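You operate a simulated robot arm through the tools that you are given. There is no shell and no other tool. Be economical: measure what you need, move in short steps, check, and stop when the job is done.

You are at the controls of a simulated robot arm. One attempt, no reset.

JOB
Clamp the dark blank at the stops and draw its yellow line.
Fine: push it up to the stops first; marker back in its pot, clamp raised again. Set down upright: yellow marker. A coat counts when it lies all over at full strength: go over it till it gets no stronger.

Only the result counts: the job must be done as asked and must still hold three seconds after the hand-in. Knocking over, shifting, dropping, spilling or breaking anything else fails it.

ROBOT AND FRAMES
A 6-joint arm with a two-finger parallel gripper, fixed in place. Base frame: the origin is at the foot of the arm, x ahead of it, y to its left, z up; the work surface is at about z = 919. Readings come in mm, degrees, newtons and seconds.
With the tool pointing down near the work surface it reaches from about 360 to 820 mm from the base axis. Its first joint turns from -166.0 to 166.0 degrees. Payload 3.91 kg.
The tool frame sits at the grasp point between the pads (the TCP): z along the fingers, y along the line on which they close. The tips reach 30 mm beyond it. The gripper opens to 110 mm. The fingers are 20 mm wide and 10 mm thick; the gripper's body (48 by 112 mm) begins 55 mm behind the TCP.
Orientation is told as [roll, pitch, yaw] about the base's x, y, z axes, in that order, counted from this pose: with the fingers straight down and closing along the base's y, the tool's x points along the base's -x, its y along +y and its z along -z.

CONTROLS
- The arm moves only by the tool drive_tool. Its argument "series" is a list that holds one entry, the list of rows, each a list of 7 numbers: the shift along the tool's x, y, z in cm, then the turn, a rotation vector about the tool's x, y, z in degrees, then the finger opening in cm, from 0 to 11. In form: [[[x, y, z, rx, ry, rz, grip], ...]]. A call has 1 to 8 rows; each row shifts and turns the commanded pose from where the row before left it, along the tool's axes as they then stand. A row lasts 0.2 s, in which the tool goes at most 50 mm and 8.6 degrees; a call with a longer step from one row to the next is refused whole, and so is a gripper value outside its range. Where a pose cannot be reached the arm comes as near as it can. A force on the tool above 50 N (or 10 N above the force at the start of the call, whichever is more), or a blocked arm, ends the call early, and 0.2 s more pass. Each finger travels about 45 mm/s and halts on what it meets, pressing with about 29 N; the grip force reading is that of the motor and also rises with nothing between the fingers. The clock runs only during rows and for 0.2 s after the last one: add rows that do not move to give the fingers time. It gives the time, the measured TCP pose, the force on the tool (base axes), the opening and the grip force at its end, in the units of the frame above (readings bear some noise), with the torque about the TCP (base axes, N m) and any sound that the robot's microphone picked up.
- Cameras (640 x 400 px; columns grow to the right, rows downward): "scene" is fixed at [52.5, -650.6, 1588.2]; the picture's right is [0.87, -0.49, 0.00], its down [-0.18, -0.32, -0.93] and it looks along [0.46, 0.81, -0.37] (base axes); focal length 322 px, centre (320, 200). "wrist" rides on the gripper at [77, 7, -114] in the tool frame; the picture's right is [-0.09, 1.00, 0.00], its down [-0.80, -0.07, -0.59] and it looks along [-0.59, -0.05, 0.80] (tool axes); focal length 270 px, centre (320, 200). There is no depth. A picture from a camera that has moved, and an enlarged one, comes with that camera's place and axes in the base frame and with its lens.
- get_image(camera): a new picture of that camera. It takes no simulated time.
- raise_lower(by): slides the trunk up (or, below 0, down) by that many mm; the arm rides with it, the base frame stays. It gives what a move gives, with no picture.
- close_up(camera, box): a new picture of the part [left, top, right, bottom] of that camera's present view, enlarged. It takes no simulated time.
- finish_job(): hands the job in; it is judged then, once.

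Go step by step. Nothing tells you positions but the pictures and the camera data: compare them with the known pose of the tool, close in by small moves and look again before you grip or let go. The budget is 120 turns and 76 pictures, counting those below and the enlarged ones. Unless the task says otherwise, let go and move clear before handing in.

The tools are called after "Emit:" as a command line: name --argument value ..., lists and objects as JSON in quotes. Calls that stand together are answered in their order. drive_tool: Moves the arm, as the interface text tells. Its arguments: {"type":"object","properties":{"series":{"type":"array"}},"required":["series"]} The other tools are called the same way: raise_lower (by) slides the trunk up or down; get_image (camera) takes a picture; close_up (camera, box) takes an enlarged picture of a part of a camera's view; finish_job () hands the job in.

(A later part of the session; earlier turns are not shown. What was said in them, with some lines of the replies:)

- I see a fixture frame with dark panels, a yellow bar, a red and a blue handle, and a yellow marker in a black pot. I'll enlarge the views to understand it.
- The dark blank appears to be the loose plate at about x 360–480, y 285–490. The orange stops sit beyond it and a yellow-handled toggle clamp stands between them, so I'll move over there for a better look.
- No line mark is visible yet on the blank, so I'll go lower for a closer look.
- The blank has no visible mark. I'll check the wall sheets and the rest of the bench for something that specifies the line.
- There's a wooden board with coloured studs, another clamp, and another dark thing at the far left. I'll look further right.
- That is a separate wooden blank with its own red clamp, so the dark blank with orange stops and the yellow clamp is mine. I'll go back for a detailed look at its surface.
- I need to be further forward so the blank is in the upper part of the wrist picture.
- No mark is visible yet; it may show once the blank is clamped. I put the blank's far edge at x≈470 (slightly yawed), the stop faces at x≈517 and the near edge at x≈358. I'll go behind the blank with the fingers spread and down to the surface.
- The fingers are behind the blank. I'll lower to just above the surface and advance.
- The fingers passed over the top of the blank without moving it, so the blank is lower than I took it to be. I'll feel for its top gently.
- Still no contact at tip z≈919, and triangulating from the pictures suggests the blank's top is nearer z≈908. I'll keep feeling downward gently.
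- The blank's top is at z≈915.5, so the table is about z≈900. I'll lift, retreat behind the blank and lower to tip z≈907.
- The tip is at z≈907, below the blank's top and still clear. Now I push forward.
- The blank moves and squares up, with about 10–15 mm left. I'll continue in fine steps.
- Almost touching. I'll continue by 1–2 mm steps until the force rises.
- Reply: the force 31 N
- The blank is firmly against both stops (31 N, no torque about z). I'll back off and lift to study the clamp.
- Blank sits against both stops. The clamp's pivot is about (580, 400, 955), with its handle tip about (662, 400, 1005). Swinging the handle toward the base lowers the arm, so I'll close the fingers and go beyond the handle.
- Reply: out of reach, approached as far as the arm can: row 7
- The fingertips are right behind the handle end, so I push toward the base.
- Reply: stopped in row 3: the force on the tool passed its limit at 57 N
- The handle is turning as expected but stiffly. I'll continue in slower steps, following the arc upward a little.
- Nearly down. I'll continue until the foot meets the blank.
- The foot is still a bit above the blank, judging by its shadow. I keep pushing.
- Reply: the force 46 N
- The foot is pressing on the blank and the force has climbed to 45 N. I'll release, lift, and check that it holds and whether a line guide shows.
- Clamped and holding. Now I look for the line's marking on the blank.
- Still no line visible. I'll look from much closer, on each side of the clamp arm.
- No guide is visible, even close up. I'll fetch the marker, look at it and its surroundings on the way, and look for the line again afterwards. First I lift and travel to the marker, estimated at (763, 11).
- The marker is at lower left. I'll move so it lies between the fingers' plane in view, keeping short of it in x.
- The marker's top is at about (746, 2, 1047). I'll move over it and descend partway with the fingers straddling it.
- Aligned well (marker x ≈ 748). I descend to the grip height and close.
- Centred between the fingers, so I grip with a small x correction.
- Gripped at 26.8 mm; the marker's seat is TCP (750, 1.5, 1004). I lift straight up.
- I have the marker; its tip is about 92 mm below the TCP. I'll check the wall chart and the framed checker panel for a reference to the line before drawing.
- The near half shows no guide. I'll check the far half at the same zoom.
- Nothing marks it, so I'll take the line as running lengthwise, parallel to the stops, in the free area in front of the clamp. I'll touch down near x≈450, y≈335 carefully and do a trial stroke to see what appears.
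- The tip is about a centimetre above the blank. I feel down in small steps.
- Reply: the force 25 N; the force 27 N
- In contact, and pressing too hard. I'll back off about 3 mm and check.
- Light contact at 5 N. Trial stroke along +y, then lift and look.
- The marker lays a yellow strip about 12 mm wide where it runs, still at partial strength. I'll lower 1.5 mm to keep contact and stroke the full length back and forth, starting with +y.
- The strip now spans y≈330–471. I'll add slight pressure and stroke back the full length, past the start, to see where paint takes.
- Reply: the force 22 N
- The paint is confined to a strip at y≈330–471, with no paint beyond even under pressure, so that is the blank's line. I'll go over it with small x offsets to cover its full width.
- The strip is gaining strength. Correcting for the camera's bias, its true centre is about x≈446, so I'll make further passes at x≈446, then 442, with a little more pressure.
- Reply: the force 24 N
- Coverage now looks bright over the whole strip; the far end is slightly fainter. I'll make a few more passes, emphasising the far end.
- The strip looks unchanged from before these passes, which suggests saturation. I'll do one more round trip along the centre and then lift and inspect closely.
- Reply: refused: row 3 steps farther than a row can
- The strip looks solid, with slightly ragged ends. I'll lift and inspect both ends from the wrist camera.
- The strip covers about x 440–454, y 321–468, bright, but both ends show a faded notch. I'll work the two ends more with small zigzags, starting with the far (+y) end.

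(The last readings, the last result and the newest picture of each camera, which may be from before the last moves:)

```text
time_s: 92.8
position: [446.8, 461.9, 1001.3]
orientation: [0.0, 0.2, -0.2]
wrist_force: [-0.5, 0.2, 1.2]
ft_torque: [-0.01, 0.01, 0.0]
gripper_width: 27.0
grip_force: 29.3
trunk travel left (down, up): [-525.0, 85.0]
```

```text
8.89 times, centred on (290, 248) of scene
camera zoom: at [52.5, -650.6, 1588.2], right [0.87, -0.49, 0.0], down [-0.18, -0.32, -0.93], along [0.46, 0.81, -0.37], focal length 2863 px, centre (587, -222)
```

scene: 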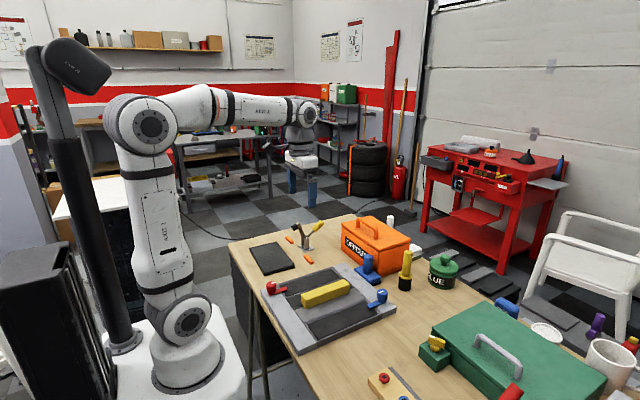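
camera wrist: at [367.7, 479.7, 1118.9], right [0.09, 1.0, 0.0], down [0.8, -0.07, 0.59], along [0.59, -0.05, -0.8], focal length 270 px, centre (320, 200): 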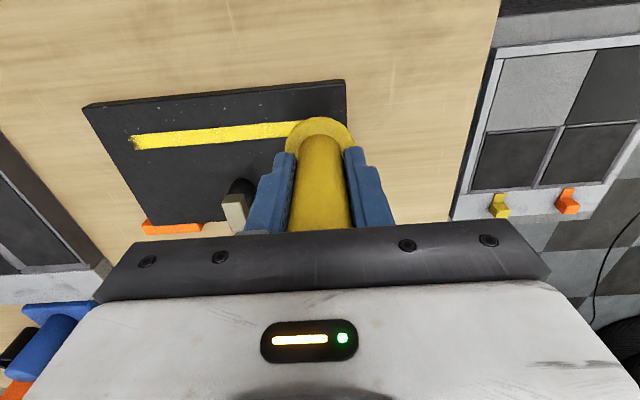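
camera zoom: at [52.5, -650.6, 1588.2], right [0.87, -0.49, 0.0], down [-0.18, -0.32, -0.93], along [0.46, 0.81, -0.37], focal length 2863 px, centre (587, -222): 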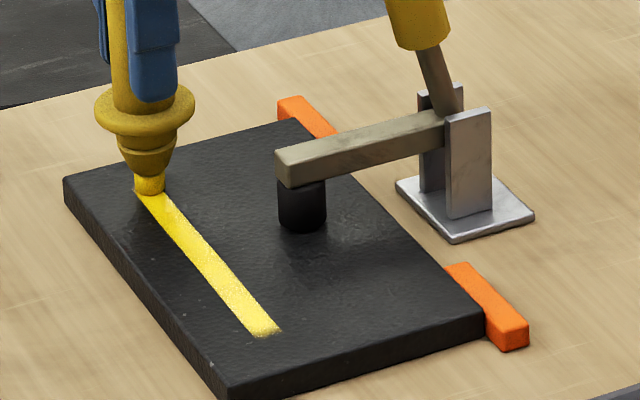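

Now another pass along to the near end and the same zigzag there.

Emit:
drive_tool --series '[[[0, -1.8, 0.05, 0, 0, 0, 0.5], [0, -1.8, 0, 0, 0, 0, 0.5], [0, -1.8, 0, 0, 0, 0, 0.5], [0, -1.8, 0, 0, 0, 0, 0.5], [0, -1.8, 0, 0, 0, 0, 0.5], [0, -1.8, 0, 0, 0, 0, 0.5], [0, -1.8, 0, 0, 0, 0, 0.5], [0, -1.3, 0, 0, 0, 0, 0.5]]]'

Emit:
drive_tool --series '[[[0.4, 0, 0.05, 0, 0, 0, 0.5], [0, 1, 0, 0, 0, 0, 0.5], [-0.3, 0, 0, 0, 0, 0, 0.5], [0, -1, 0, 0, 0, 0, 0.5], [-0.3, 0, 0, 0, 0, 0, 0.5], [0, 1, 0, 0, 0, 0, 0.5], [-0.2, -0.5, 0, 0, 0, 0, 0.5], [0.2, -0.5, 0, 0, 0, 0, 0.5]]]'

Emit:
drive_tool --series '[[[0.2, 0, 0, 0, 0, 0, 0.5], [0, 0.5, 0, 0, 0, 0, 0.5], [0, 0.5, 0, 0, 0, 0, 0.5], [0, -0.5, 0, 0, 0, 0, 0.5], [0, -0.5, 0, 0, 0, 0, 0.5], [0, 0.5, 0, 0, 0, 0, 0.5], [0.2, 0, 0, 0, 0, 0, 0.5], [-0.4, 0, 0, 0, 0, 0, 0.5]]]'

Emit:
drive_tool --series '[[[0, 0, -4, 0, 0, 0, 0.5], [0, 3, -3.5, 0, 0, 0, 0.5], [-1.5, 3, -3, 0, 0, 0, 0.5], [-1.5, 1, -1.5, 0, 0, 0, 0.5], [0, 0, 0, 0, 0, 0, 0.5]]]'

Emit:
close_up --camera "wrist" --box '[215, 10, 425, 145]'

```text
time_s: 94.6
position: [444.6, 322.8, 1002.3]
orientation: [0.1, 0.0, -0.3]
wrist_force: [-0.6, 3.3, 18.1]
ft_torque: [0.35, 0.04, 0.01]
gripper_width: 26.8
grip_force: 29.3
trunk travel left (down, up): [-525.0, 85.0]
```

```text
time_s: 96.4
position: [448.3, 323.4, 1000.6]
orientation: [0.1, -0.1, -0.2]
wrist_force: [1.9, 4.2, 15.4]
ft_torque: [0.33, -0.18, 0.01]
gripper_width: 26.9
grip_force: 29.0
trunk travel left (down, up): [-525.0, 85.0]
```

```text
time_s: 98.2
position: [446.5, 325.9, 1001.8]
orientation: [0.0, 0.2, -0.2]
wrist_force: [-5.6, 1.1, 15.5]
ft_torque: [0.01, 0.48, -0.03]
gripper_width: 27.0
grip_force: 29.1
trunk travel left (down, up): [-525.0, 85.0]
```

```text
time_s: 99.4
position: [477.9, 396.9, 1121.8]
orientation: [0.0, 0.0, -0.2]
wrist_force: [-0.3, -0.6, -1.7]
ft_torque: [0.0, -0.05, -0.03]
gripper_width: 27.0
grip_force: 29.1
trunk travel left (down, up): [-525.0, 85.0]
```

```text
2.96 times, centred on (320, 78) of wrist
camera zoom: at [401.3, 403.4, 1236.4], right [0.09, 1.0, 0.0], down [0.8, -0.07, 0.59], along [0.59, -0.05, -0.81], focal length 801 px, centre (320, 563)
```

zoom: 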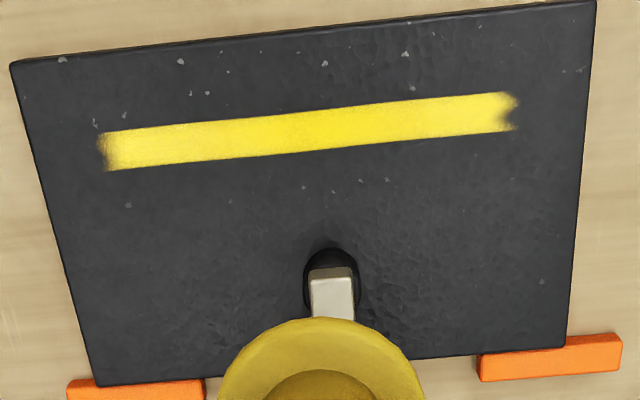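

The line and its ends are unchanged after the extra passes, so it's at full strength. Now I return the marker by the same path I came.

Emit:
drive_tool --series '[[[-0.3, -4.1, 0, 0, 0, 0, 0.5], [-0.3, -4.1, 0, 0, 0, 0, 0.5], [-0.3, -4.1, 0, 0, 0, 0, 0.5], [-3.3, -3.4, 0, 0, 0, 0, 0.5], [-3.3, -3.4, 0, 0, 0, 0, 0.5], [-3.3, -3.4, 0, 0, 0, 0, 0.5], [-3.3, -3.4, 0, 0, 0, 0, 0.5]]]'

Emit:
drive_tool --series '[[[-3.3, -3.4, 0.5, 0, 0, 0, 0.5], [-3.3, -3.4, 0.8, 0, 0, 0, 0.5], [-3.3, -3.4, 0.8, 0, 0, 0, 0.5], [-3.2, -3.4, 0.8, 0, 0, 0, 0.5], [0, 0, 0, 0, 0, 0, 0.5]]]'

```text
time_s: 101.0
position: [616.0, 136.3, 1120.9]
orientation: [0.0, 0.1, -0.1]
wrist_force: [0.5, 0.4, -0.1]
ft_torque: [0.03, -0.01, -0.01]
gripper_width: 26.8
grip_force: 28.4
trunk travel left (down, up): [-525.0, 85.0]
```

```text
time_s: 102.2
position: [747.3, 0.6, 1090.2]
orientation: [0.0, 0.1, -0.2]
wrist_force: [-0.3, -0.2, -0.9]
ft_torque: [0.01, -0.02, 0.0]
gripper_width: 26.9
grip_force: 28.8
trunk travel left (down, up): [-525.0, 85.0]
```

Emit:
drive_tool --series '[[[-0.3, 0.1, 1.5, 0, 0, 0, 0.5], [0, 0, 0, 0, 0, 0, 0.5]]]'

Emit:
close_up --camera "scene" --box '[380, 205, 440, 295]'

Emit:
close_up --camera "wrist" --box '[240, 60, 400, 180]'

```text
time_s: 102.8
position: [750.8, 2.2, 1076.9]
orientation: [0.0, 0.0, -0.2]
wrist_force: [0.1, 0.1, -1.2]
ft_torque: [-0.02, -0.01, 0.01]
gripper_width: 26.8
grip_force: 29.2
trunk travel left (down, up): [-525.0, 85.0]
```

```text
4.44 times, centred on (410, 250) of scene
camera zoom: at [52.5, -650.6, 1588.2], right [0.87, -0.49, 0.0], down [-0.18, -0.32, -0.93], along [0.46, 0.81, -0.37], focal length 1431 px, centre (-80, -22)
```

zoom: 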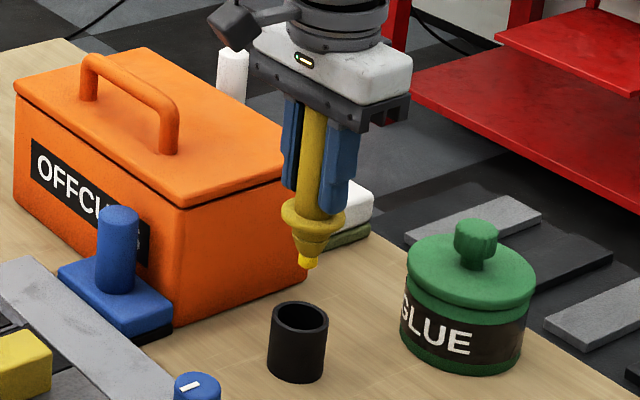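

```text
3.33 times, centred on (320, 120) of wrist
camera zoom: at [674.7, 8.7, 1190.6], right [0.09, 1.0, 0.0], down [0.8, -0.07, 0.59], along [0.59, -0.05, -0.81], focal length 901 px, centre (320, 467)
```

zoom: 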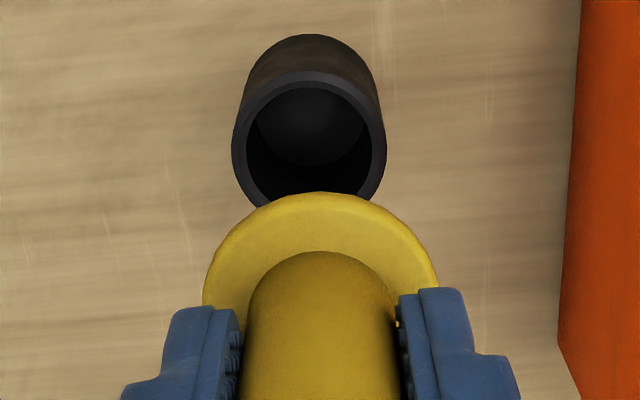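

The marker is over the pot to within a couple of millimetres. I descend in steps, watching the force.

Emit:
drive_tool --series '[[[0, -0.1, 2, 0, 0, 0, 0.5], [0, 0, 2, 0, 0, 0, 0.5], [0, 0, 1.5, 0, 0, 0, 0.5], [0, 0, 1, 0, 0, 0, 0.5], [0, 0, 0.5, 0, 0, 0, 0.5], [0, 0, 0, 0, 0, 0, 0.5]]]'

Emit:
drive_tool --series '[[[0, 0, 0.4, 0, 0, 0, 0.5], [0, 0, 0.3, 0, 0, 0, 0.5], [0, 0, 0.2, 0, 0, 0, 0.5], [0, 0, 0, 0, 0, 0, 0.5]]]'

Emit:
close_up --camera "scene" --box '[380, 205, 440, 295]'

```text
time_s: 104.2
position: [750.8, 1.5, 1008.4]
orientation: [0.0, 0.1, -0.3]
wrist_force: [-4.5, -2.3, 2.2]
ft_torque: [-0.12, 0.28, 0.0]
gripper_width: 27.1
grip_force: 28.8
trunk travel left (down, up): [-525.0, 85.0]
```

```text
time_s: 105.2
position: [750.2, 1.8, 997.0]
orientation: [0.0, 0.3, -0.1]
wrist_force: [-11.9, -5.0, -4.5]
ft_torque: [-0.34, 0.75, -0.07]
gripper_width: 27.2
grip_force: 29.2
trunk travel left (down, up): [-525.0, 85.0]
```

```text
4.44 times, centred on (410, 250) of scene
camera zoom: at [52.5, -650.6, 1588.2], right [0.87, -0.49, 0.0], down [-0.18, -0.32, -0.93], along [0.46, 0.81, -0.37], focal length 1431 px, centre (-80, -22)
```

zoom: 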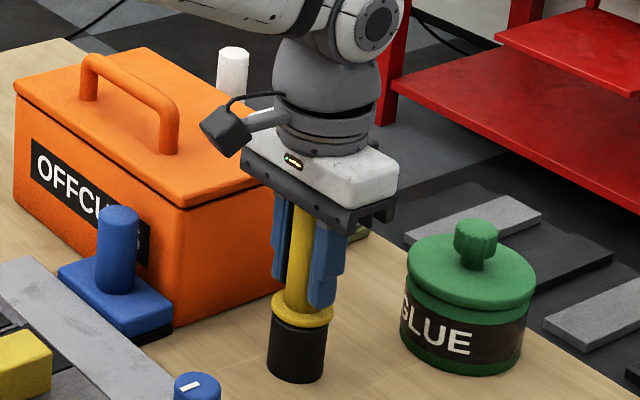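

It is nearly seated, with some side load. I'll relieve it by shifting slightly toward −x/−y and finish lowering.

Emit:
drive_tool --series '[[[0.15, -0.08, 0, 0, 0, 0, 0.5], [0, 0, 0, 0, 0, 0, 0.5]]]'

Emit:
drive_tool --series '[[[0, 0, 0.2, 0, 0, 0, 0.5], [0, 0, 0.1, 0, 0, 0, 0.5], [0, 0, 0, 0, 0, 0, 0.5]]]'

```text
time_s: 105.8
position: [749.5, 1.5, 997.9]
orientation: [0.0, 0.1, -0.3]
wrist_force: [-4.0, 0.1, -0.3]
ft_torque: [-0.01, 0.24, 0.0]
gripper_width: 27.0
grip_force: 28.3
trunk travel left (down, up): [-525.0, 85.0]
```

```text
time_s: 106.6
position: [749.7, 0.5, 995.6]
orientation: [0.0, 0.1, -0.1]
wrist_force: [-2.6, -2.1, 0.5]
ft_torque: [-0.08, 0.12, -0.02]
gripper_width: 27.0
grip_force: 29.6
trunk travel left (down, up): [-525.0, 85.0]
```

Emit:
drive_tool --series '[[[0.05, -0.03, 0.2, 0, 0, 0, 0.5], [0, 0, 0.1, 0, 0, 0, 0.5], [0, 0, 0, 0, 0, 0, 0.5]]]'

Emit:
drive_tool --series '[[[0, 0, 0.1, 0, 0, 0, 0.5], [0, 0, 0.1, 0, 0, 0, 0.5], [0, 0, 0, 0, 0, 0, 0.5]]]'

```text
time_s: 107.4
position: [751.0, 0.4, 991.7]
orientation: [0.0, 0.1, -0.1]
wrist_force: [1.9, 0.4, 7.0]
ft_torque: [-0.01, 0.04, -0.04]
gripper_width: 26.5
grip_force: 29.7
trunk travel left (down, up): [-525.0, 85.0]
```

```text
time_s: 108.2
position: [750.6, 1.2, 994.0]
orientation: [0.0, -0.1, -0.1]
wrist_force: [7.9, -1.1, 23.5]
ft_torque: [-0.04, 0.01, 0.0]
gripper_width: 26.9
grip_force: 29.1
trunk travel left (down, up): [-525.0, 85.0]
```

Seated, with vertical force rising. I'll ease off, open and lift away.

Emit:
drive_tool --series '[[[0, 0, -0.2, 0, 0, 0, 0.5], [0, 0, 0, 0, 0, 0, 3.2], [0, 0, 0, 0, 0, 0, 5], [0, 0, 0, 0, 0, 0, 6], [0, 0, 0, 0, 0, 0, 6], [0, 0, -2, 0, 0, 0, 6], [0, 0, -3, 0, 0, 0, 6], [0, 0, -3.5, 0, 0, 0, 6]]]'

Emit:
close_up --camera "scene" --box '[360, 205, 460, 295]'

```text
time_s: 110.0
position: [753.1, 2.3, 1079.1]
orientation: [-0.1, 0.1, -0.2]
wrist_force: [-0.2, 0.3, -0.3]
ft_torque: [0.01, 0.0, 0.02]
gripper_width: 59.9
grip_force: 0.0
trunk travel left (down, up): [-525.0, 85.0]
```

```text
4.44 times, centred on (410, 250) of scene
camera zoom: at [52.5, -650.6, 1588.2], right [0.87, -0.49, 0.0], down [-0.18, -0.32, -0.93], along [0.46, 0.81, -0.37], focal length 1431 px, centre (-80, -22)
```

zoom: 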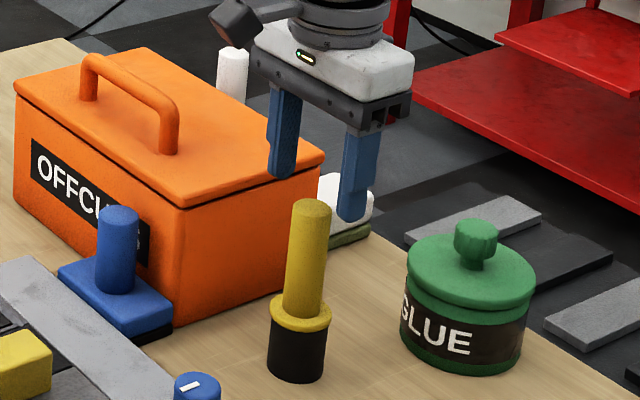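

The marker stands upright in its pot. Now I go back along the safe path to the clamp, closing the fingers, to raise it from the −x side.

Emit:
drive_tool --series '[[[0, 0, -1.5, 0, 0, 0, 6], [3.3, 3.4, -0.5, 0, 0, 0, 3], [3.3, 3.4, -0.5, 0, 0, 0, 0], [3.3, 3.4, -0.5, 0, 0, 0, 0], [3.3, 3.4, -0.5, 0, 0, 0, 0], [3.3, 3.4, -0.5, 0, 0, 0, 0], [3.3, 3.4, 0, 0, 0, 0, 0], [3.3, 3.4, 0, 0, 0, 0, 0]]]'

Emit:
drive_tool --series '[[[1, 4, 0, 0, 0, 0, 0], [0, 4, 0, 0, 0, 0, 0], [0, 4, 0, 0, 0, 0, 0], [0, 4, 0, 0, 0, 0, 0], [0, 0, 3, 0, 0, 0, 0], [0, 0, 0, 0, 0, 0, 0]]]'

```text
time_s: 111.8
position: [518.6, 239.3, 1120.1]
orientation: [0.0, 0.1, -0.2]
wrist_force: [-0.9, 1.4, -0.1]
ft_torque: [-0.02, -0.03, 0.01]
gripper_width: 0.1
grip_force: 29.2
trunk travel left (down, up): [-525.0, 85.0]
```

```text
time_s: 113.2
position: [506.4, 399.9, 1086.4]
orientation: [0.1, 0.1, -0.2]
wrist_force: [0.1, 0.5, 0.0]
ft_torque: [-0.01, -0.02, 0.0]
gripper_width: 0.0
grip_force: 28.8
trunk travel left (down, up): [-525.0, 85.0]
```

Next to the handle on its −x side. I lower to tip z≈1000 and check.

Emit:
drive_tool --series '[[[0, 0, 3, 0, 0, 0, 0], [0, 0, 2.3, 0, 0, 0, 0], [0, 0, 0, 0, 0, 0, 0]]]'

Emit:
close_up --camera "scene" --box '[255, 195, 355, 265]'

```text
time_s: 114.0
position: [508.7, 399.2, 1033.3]
orientation: [0.0, 0.2, -0.2]
wrist_force: [0.1, 0.3, -0.1]
ft_torque: [0.0, -0.04, -0.01]
gripper_width: 0.1
grip_force: 29.8
trunk travel left (down, up): [-525.0, 85.0]
```

```text
5.71 times, centred on (305, 230) of scene
camera zoom: at [52.5, -650.6, 1588.2], right [0.87, -0.49, 0.0], down [-0.18, -0.32, -0.93], along [0.46, 0.81, -0.37], focal length 1840 px, centre (406, 29)
```

zoom: 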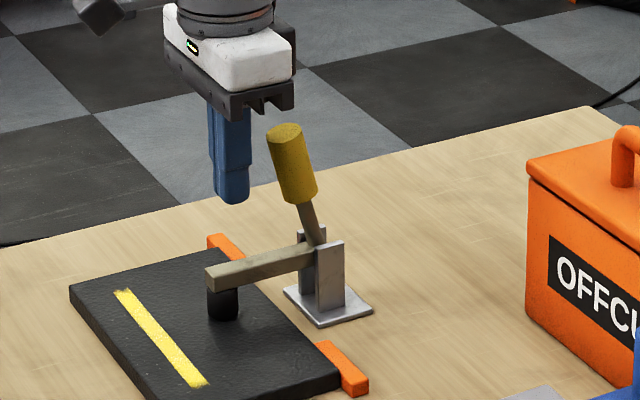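

Good position. I push the handle away (+x) in steps.

Emit:
drive_tool --series '[[[-1, 0, 0, 0, 0, 0, 0], [-0.8, 0, 0, 0, 0, 0, 0], [-0.6, 0, 0, 0, 0, 0, 0], [-0.5, 0, 0, 0, 0, 0, 0], [-0.5, 0, 0, 0, 0, 0, 0], [-0.5, 0, 0, 0, 0, 0, 0], [-0.5, 0, 0, 0, 0, 0, 0], [-0.5, 0, 0, 0, 0, 0, 0]]]'

Emit:
drive_tool --series '[[[-0.5, 0, 0, 0, 0, 0, 0], [-0.5, 0, 0, 0, 0, 0, 0], [-0.5, 0, 0, 0, 0, 0, 0], [-0.5, 0, 0, 0, 0, 0, 0], [0, 0, 0, 0, 0, 0, 0]]]'

Emit:
close_up --camera "scene" --box '[255, 195, 355, 265]'

```text
time_s: 115.8
position: [558.7, 400.0, 1034.1]
orientation: [0.0, 0.1, -0.2]
wrist_force: [-0.3, 0.3, 0.4]
ft_torque: [-0.01, 0.01, -0.01]
gripper_width: 0.1
grip_force: 29.1
trunk travel left (down, up): [-525.0, 85.0]
```

```text
time_s: 117.0
position: [579.0, 398.6, 1033.1]
orientation: [0.0, 0.1, -0.2]
wrist_force: [0.0, 0.5, -0.2]
ft_torque: [0.02, 0.03, 0.01]
gripper_width: 0.1
grip_force: 28.8
trunk travel left (down, up): [-525.0, 85.0]
```

```text
5.71 times, centred on (305, 230) of scene
camera zoom: at [52.5, -650.6, 1588.2], right [0.87, -0.49, 0.0], down [-0.18, -0.32, -0.93], along [0.46, 0.81, -0.37], focal length 1840 px, centre (406, 29)
```

zoom: 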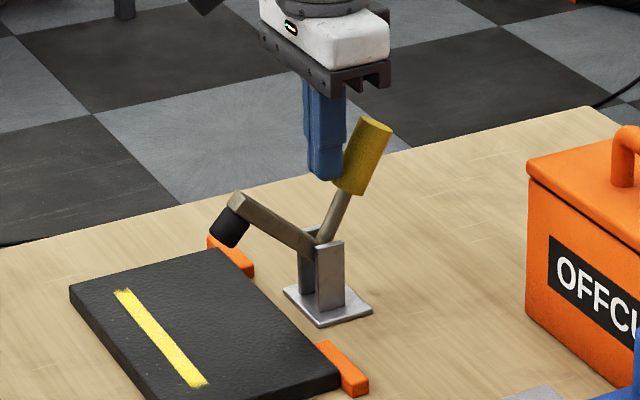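

The arm is rising. I continue.

Emit:
drive_tool --series '[[[-0.6, 0, 0, 0, 0, 0, 0], [-0.6, 0, 0, 0, 0, 0, 0], [-0.6, 0, 0, 0, 0, 0, 0], [-0.6, 0, 0, 0, 0, 0, 0], [-0.6, 0, 0, 0, 0, 0, 0], [-0.6, 0, 0, 0, 0, 0, 0], [0, 0, 0, 0, 0, 0, 0]]]'

Emit:
close_up --camera "scene" --box '[255, 195, 355, 265]'

```text
time_s: 118.6
position: [614.1, 399.2, 1032.7]
orientation: [0.0, 0.1, -0.3]
wrist_force: [0.7, 0.0, 0.7]
ft_torque: [0.02, 0.01, 0.01]
gripper_width: 0.0
grip_force: 29.2
trunk travel left (down, up): [-525.0, 85.0]
```

```text
5.71 times, centred on (305, 230) of scene
camera zoom: at [52.5, -650.6, 1588.2], right [0.87, -0.49, 0.0], down [-0.18, -0.32, -0.93], along [0.46, 0.81, -0.37], focal length 1840 px, centre (406, 29)
```

zoom: 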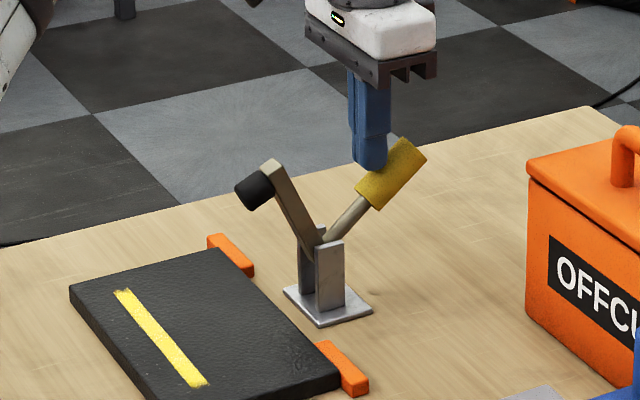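

Nearly the original raised angle. A little further until it stops.

Emit:
drive_tool --series '[[[-0.4, 0, 0, 0, 0, 0, 0], [-0.3, 0, 0, 0, 0, 0, 0], [-0.3, 0, 0, 0, 0, 0, 0], [0, 0, 0, 0, 0, 0, 0]]]'

```text
time_s: 119.6
position: [624.9, 399.2, 1033.3]
orientation: [0.1, 0.2, -0.2]
wrist_force: [-0.4, 0.3, 0.1]
ft_torque: [-0.01, 0.01, 0.03]
gripper_width: 0.0
grip_force: 29.1
trunk travel left (down, up): [-525.0, 85.0]
```

Emit:
drive_tool --series '[[[-0.3, 0, 0, 0, 0, 0, 0], [0, 0, 0, 0, 0, 0, 0], [0.6, 0, 0, 0, 0, 0, 0], [0, 0, -3, 0, 0, 0, 0], [0, 0, -4, 0, 0, 0, 0], [3, 0, -3, 0, 0, 0, 0], [4, 0, 0, 0, 0, 0, 0], [4, 0, 0, 0, 0, 0, 0]]]'

Emit:
close_up --camera "scene" --box '[240, 190, 460, 310]'

```text
time_s: 121.4
position: [510.8, 399.4, 1136.3]
orientation: [0.0, -0.1, -0.2]
wrist_force: [-0.6, -0.7, -0.1]
ft_torque: [0.01, -0.03, 0.03]
gripper_width: 0.0
grip_force: 29.5
trunk travel left (down, up): [-525.0, 85.0]
```

```text
2.91 times, centred on (350, 250) of scene
camera zoom: at [52.5, -650.6, 1588.2], right [0.87, -0.49, 0.0], down [-0.18, -0.32, -0.93], along [0.46, 0.81, -0.37], focal length 937 px, centre (233, 54)
```

zoom: 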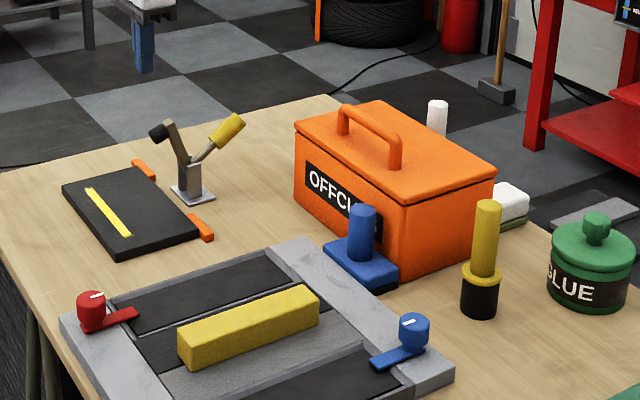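

The line is drawn, the blank sits against both stops, the clamp is raised, the marker is upright in its pot, and the arm is clear. Handing in.

Emit:
finish_job

```text
The job is handed in.
```

I pushed the dark blank up to both stops, clamped it, and drew its yellow line. The marker is back upright in its pot and the clamp is raised again.

The blank carried no visible guide for the line, so I found its place with a trial stroke: paint took only on one strip, about 145 mm long. The strip looked the same after the last extra passes, though both ends still look slightly faded.
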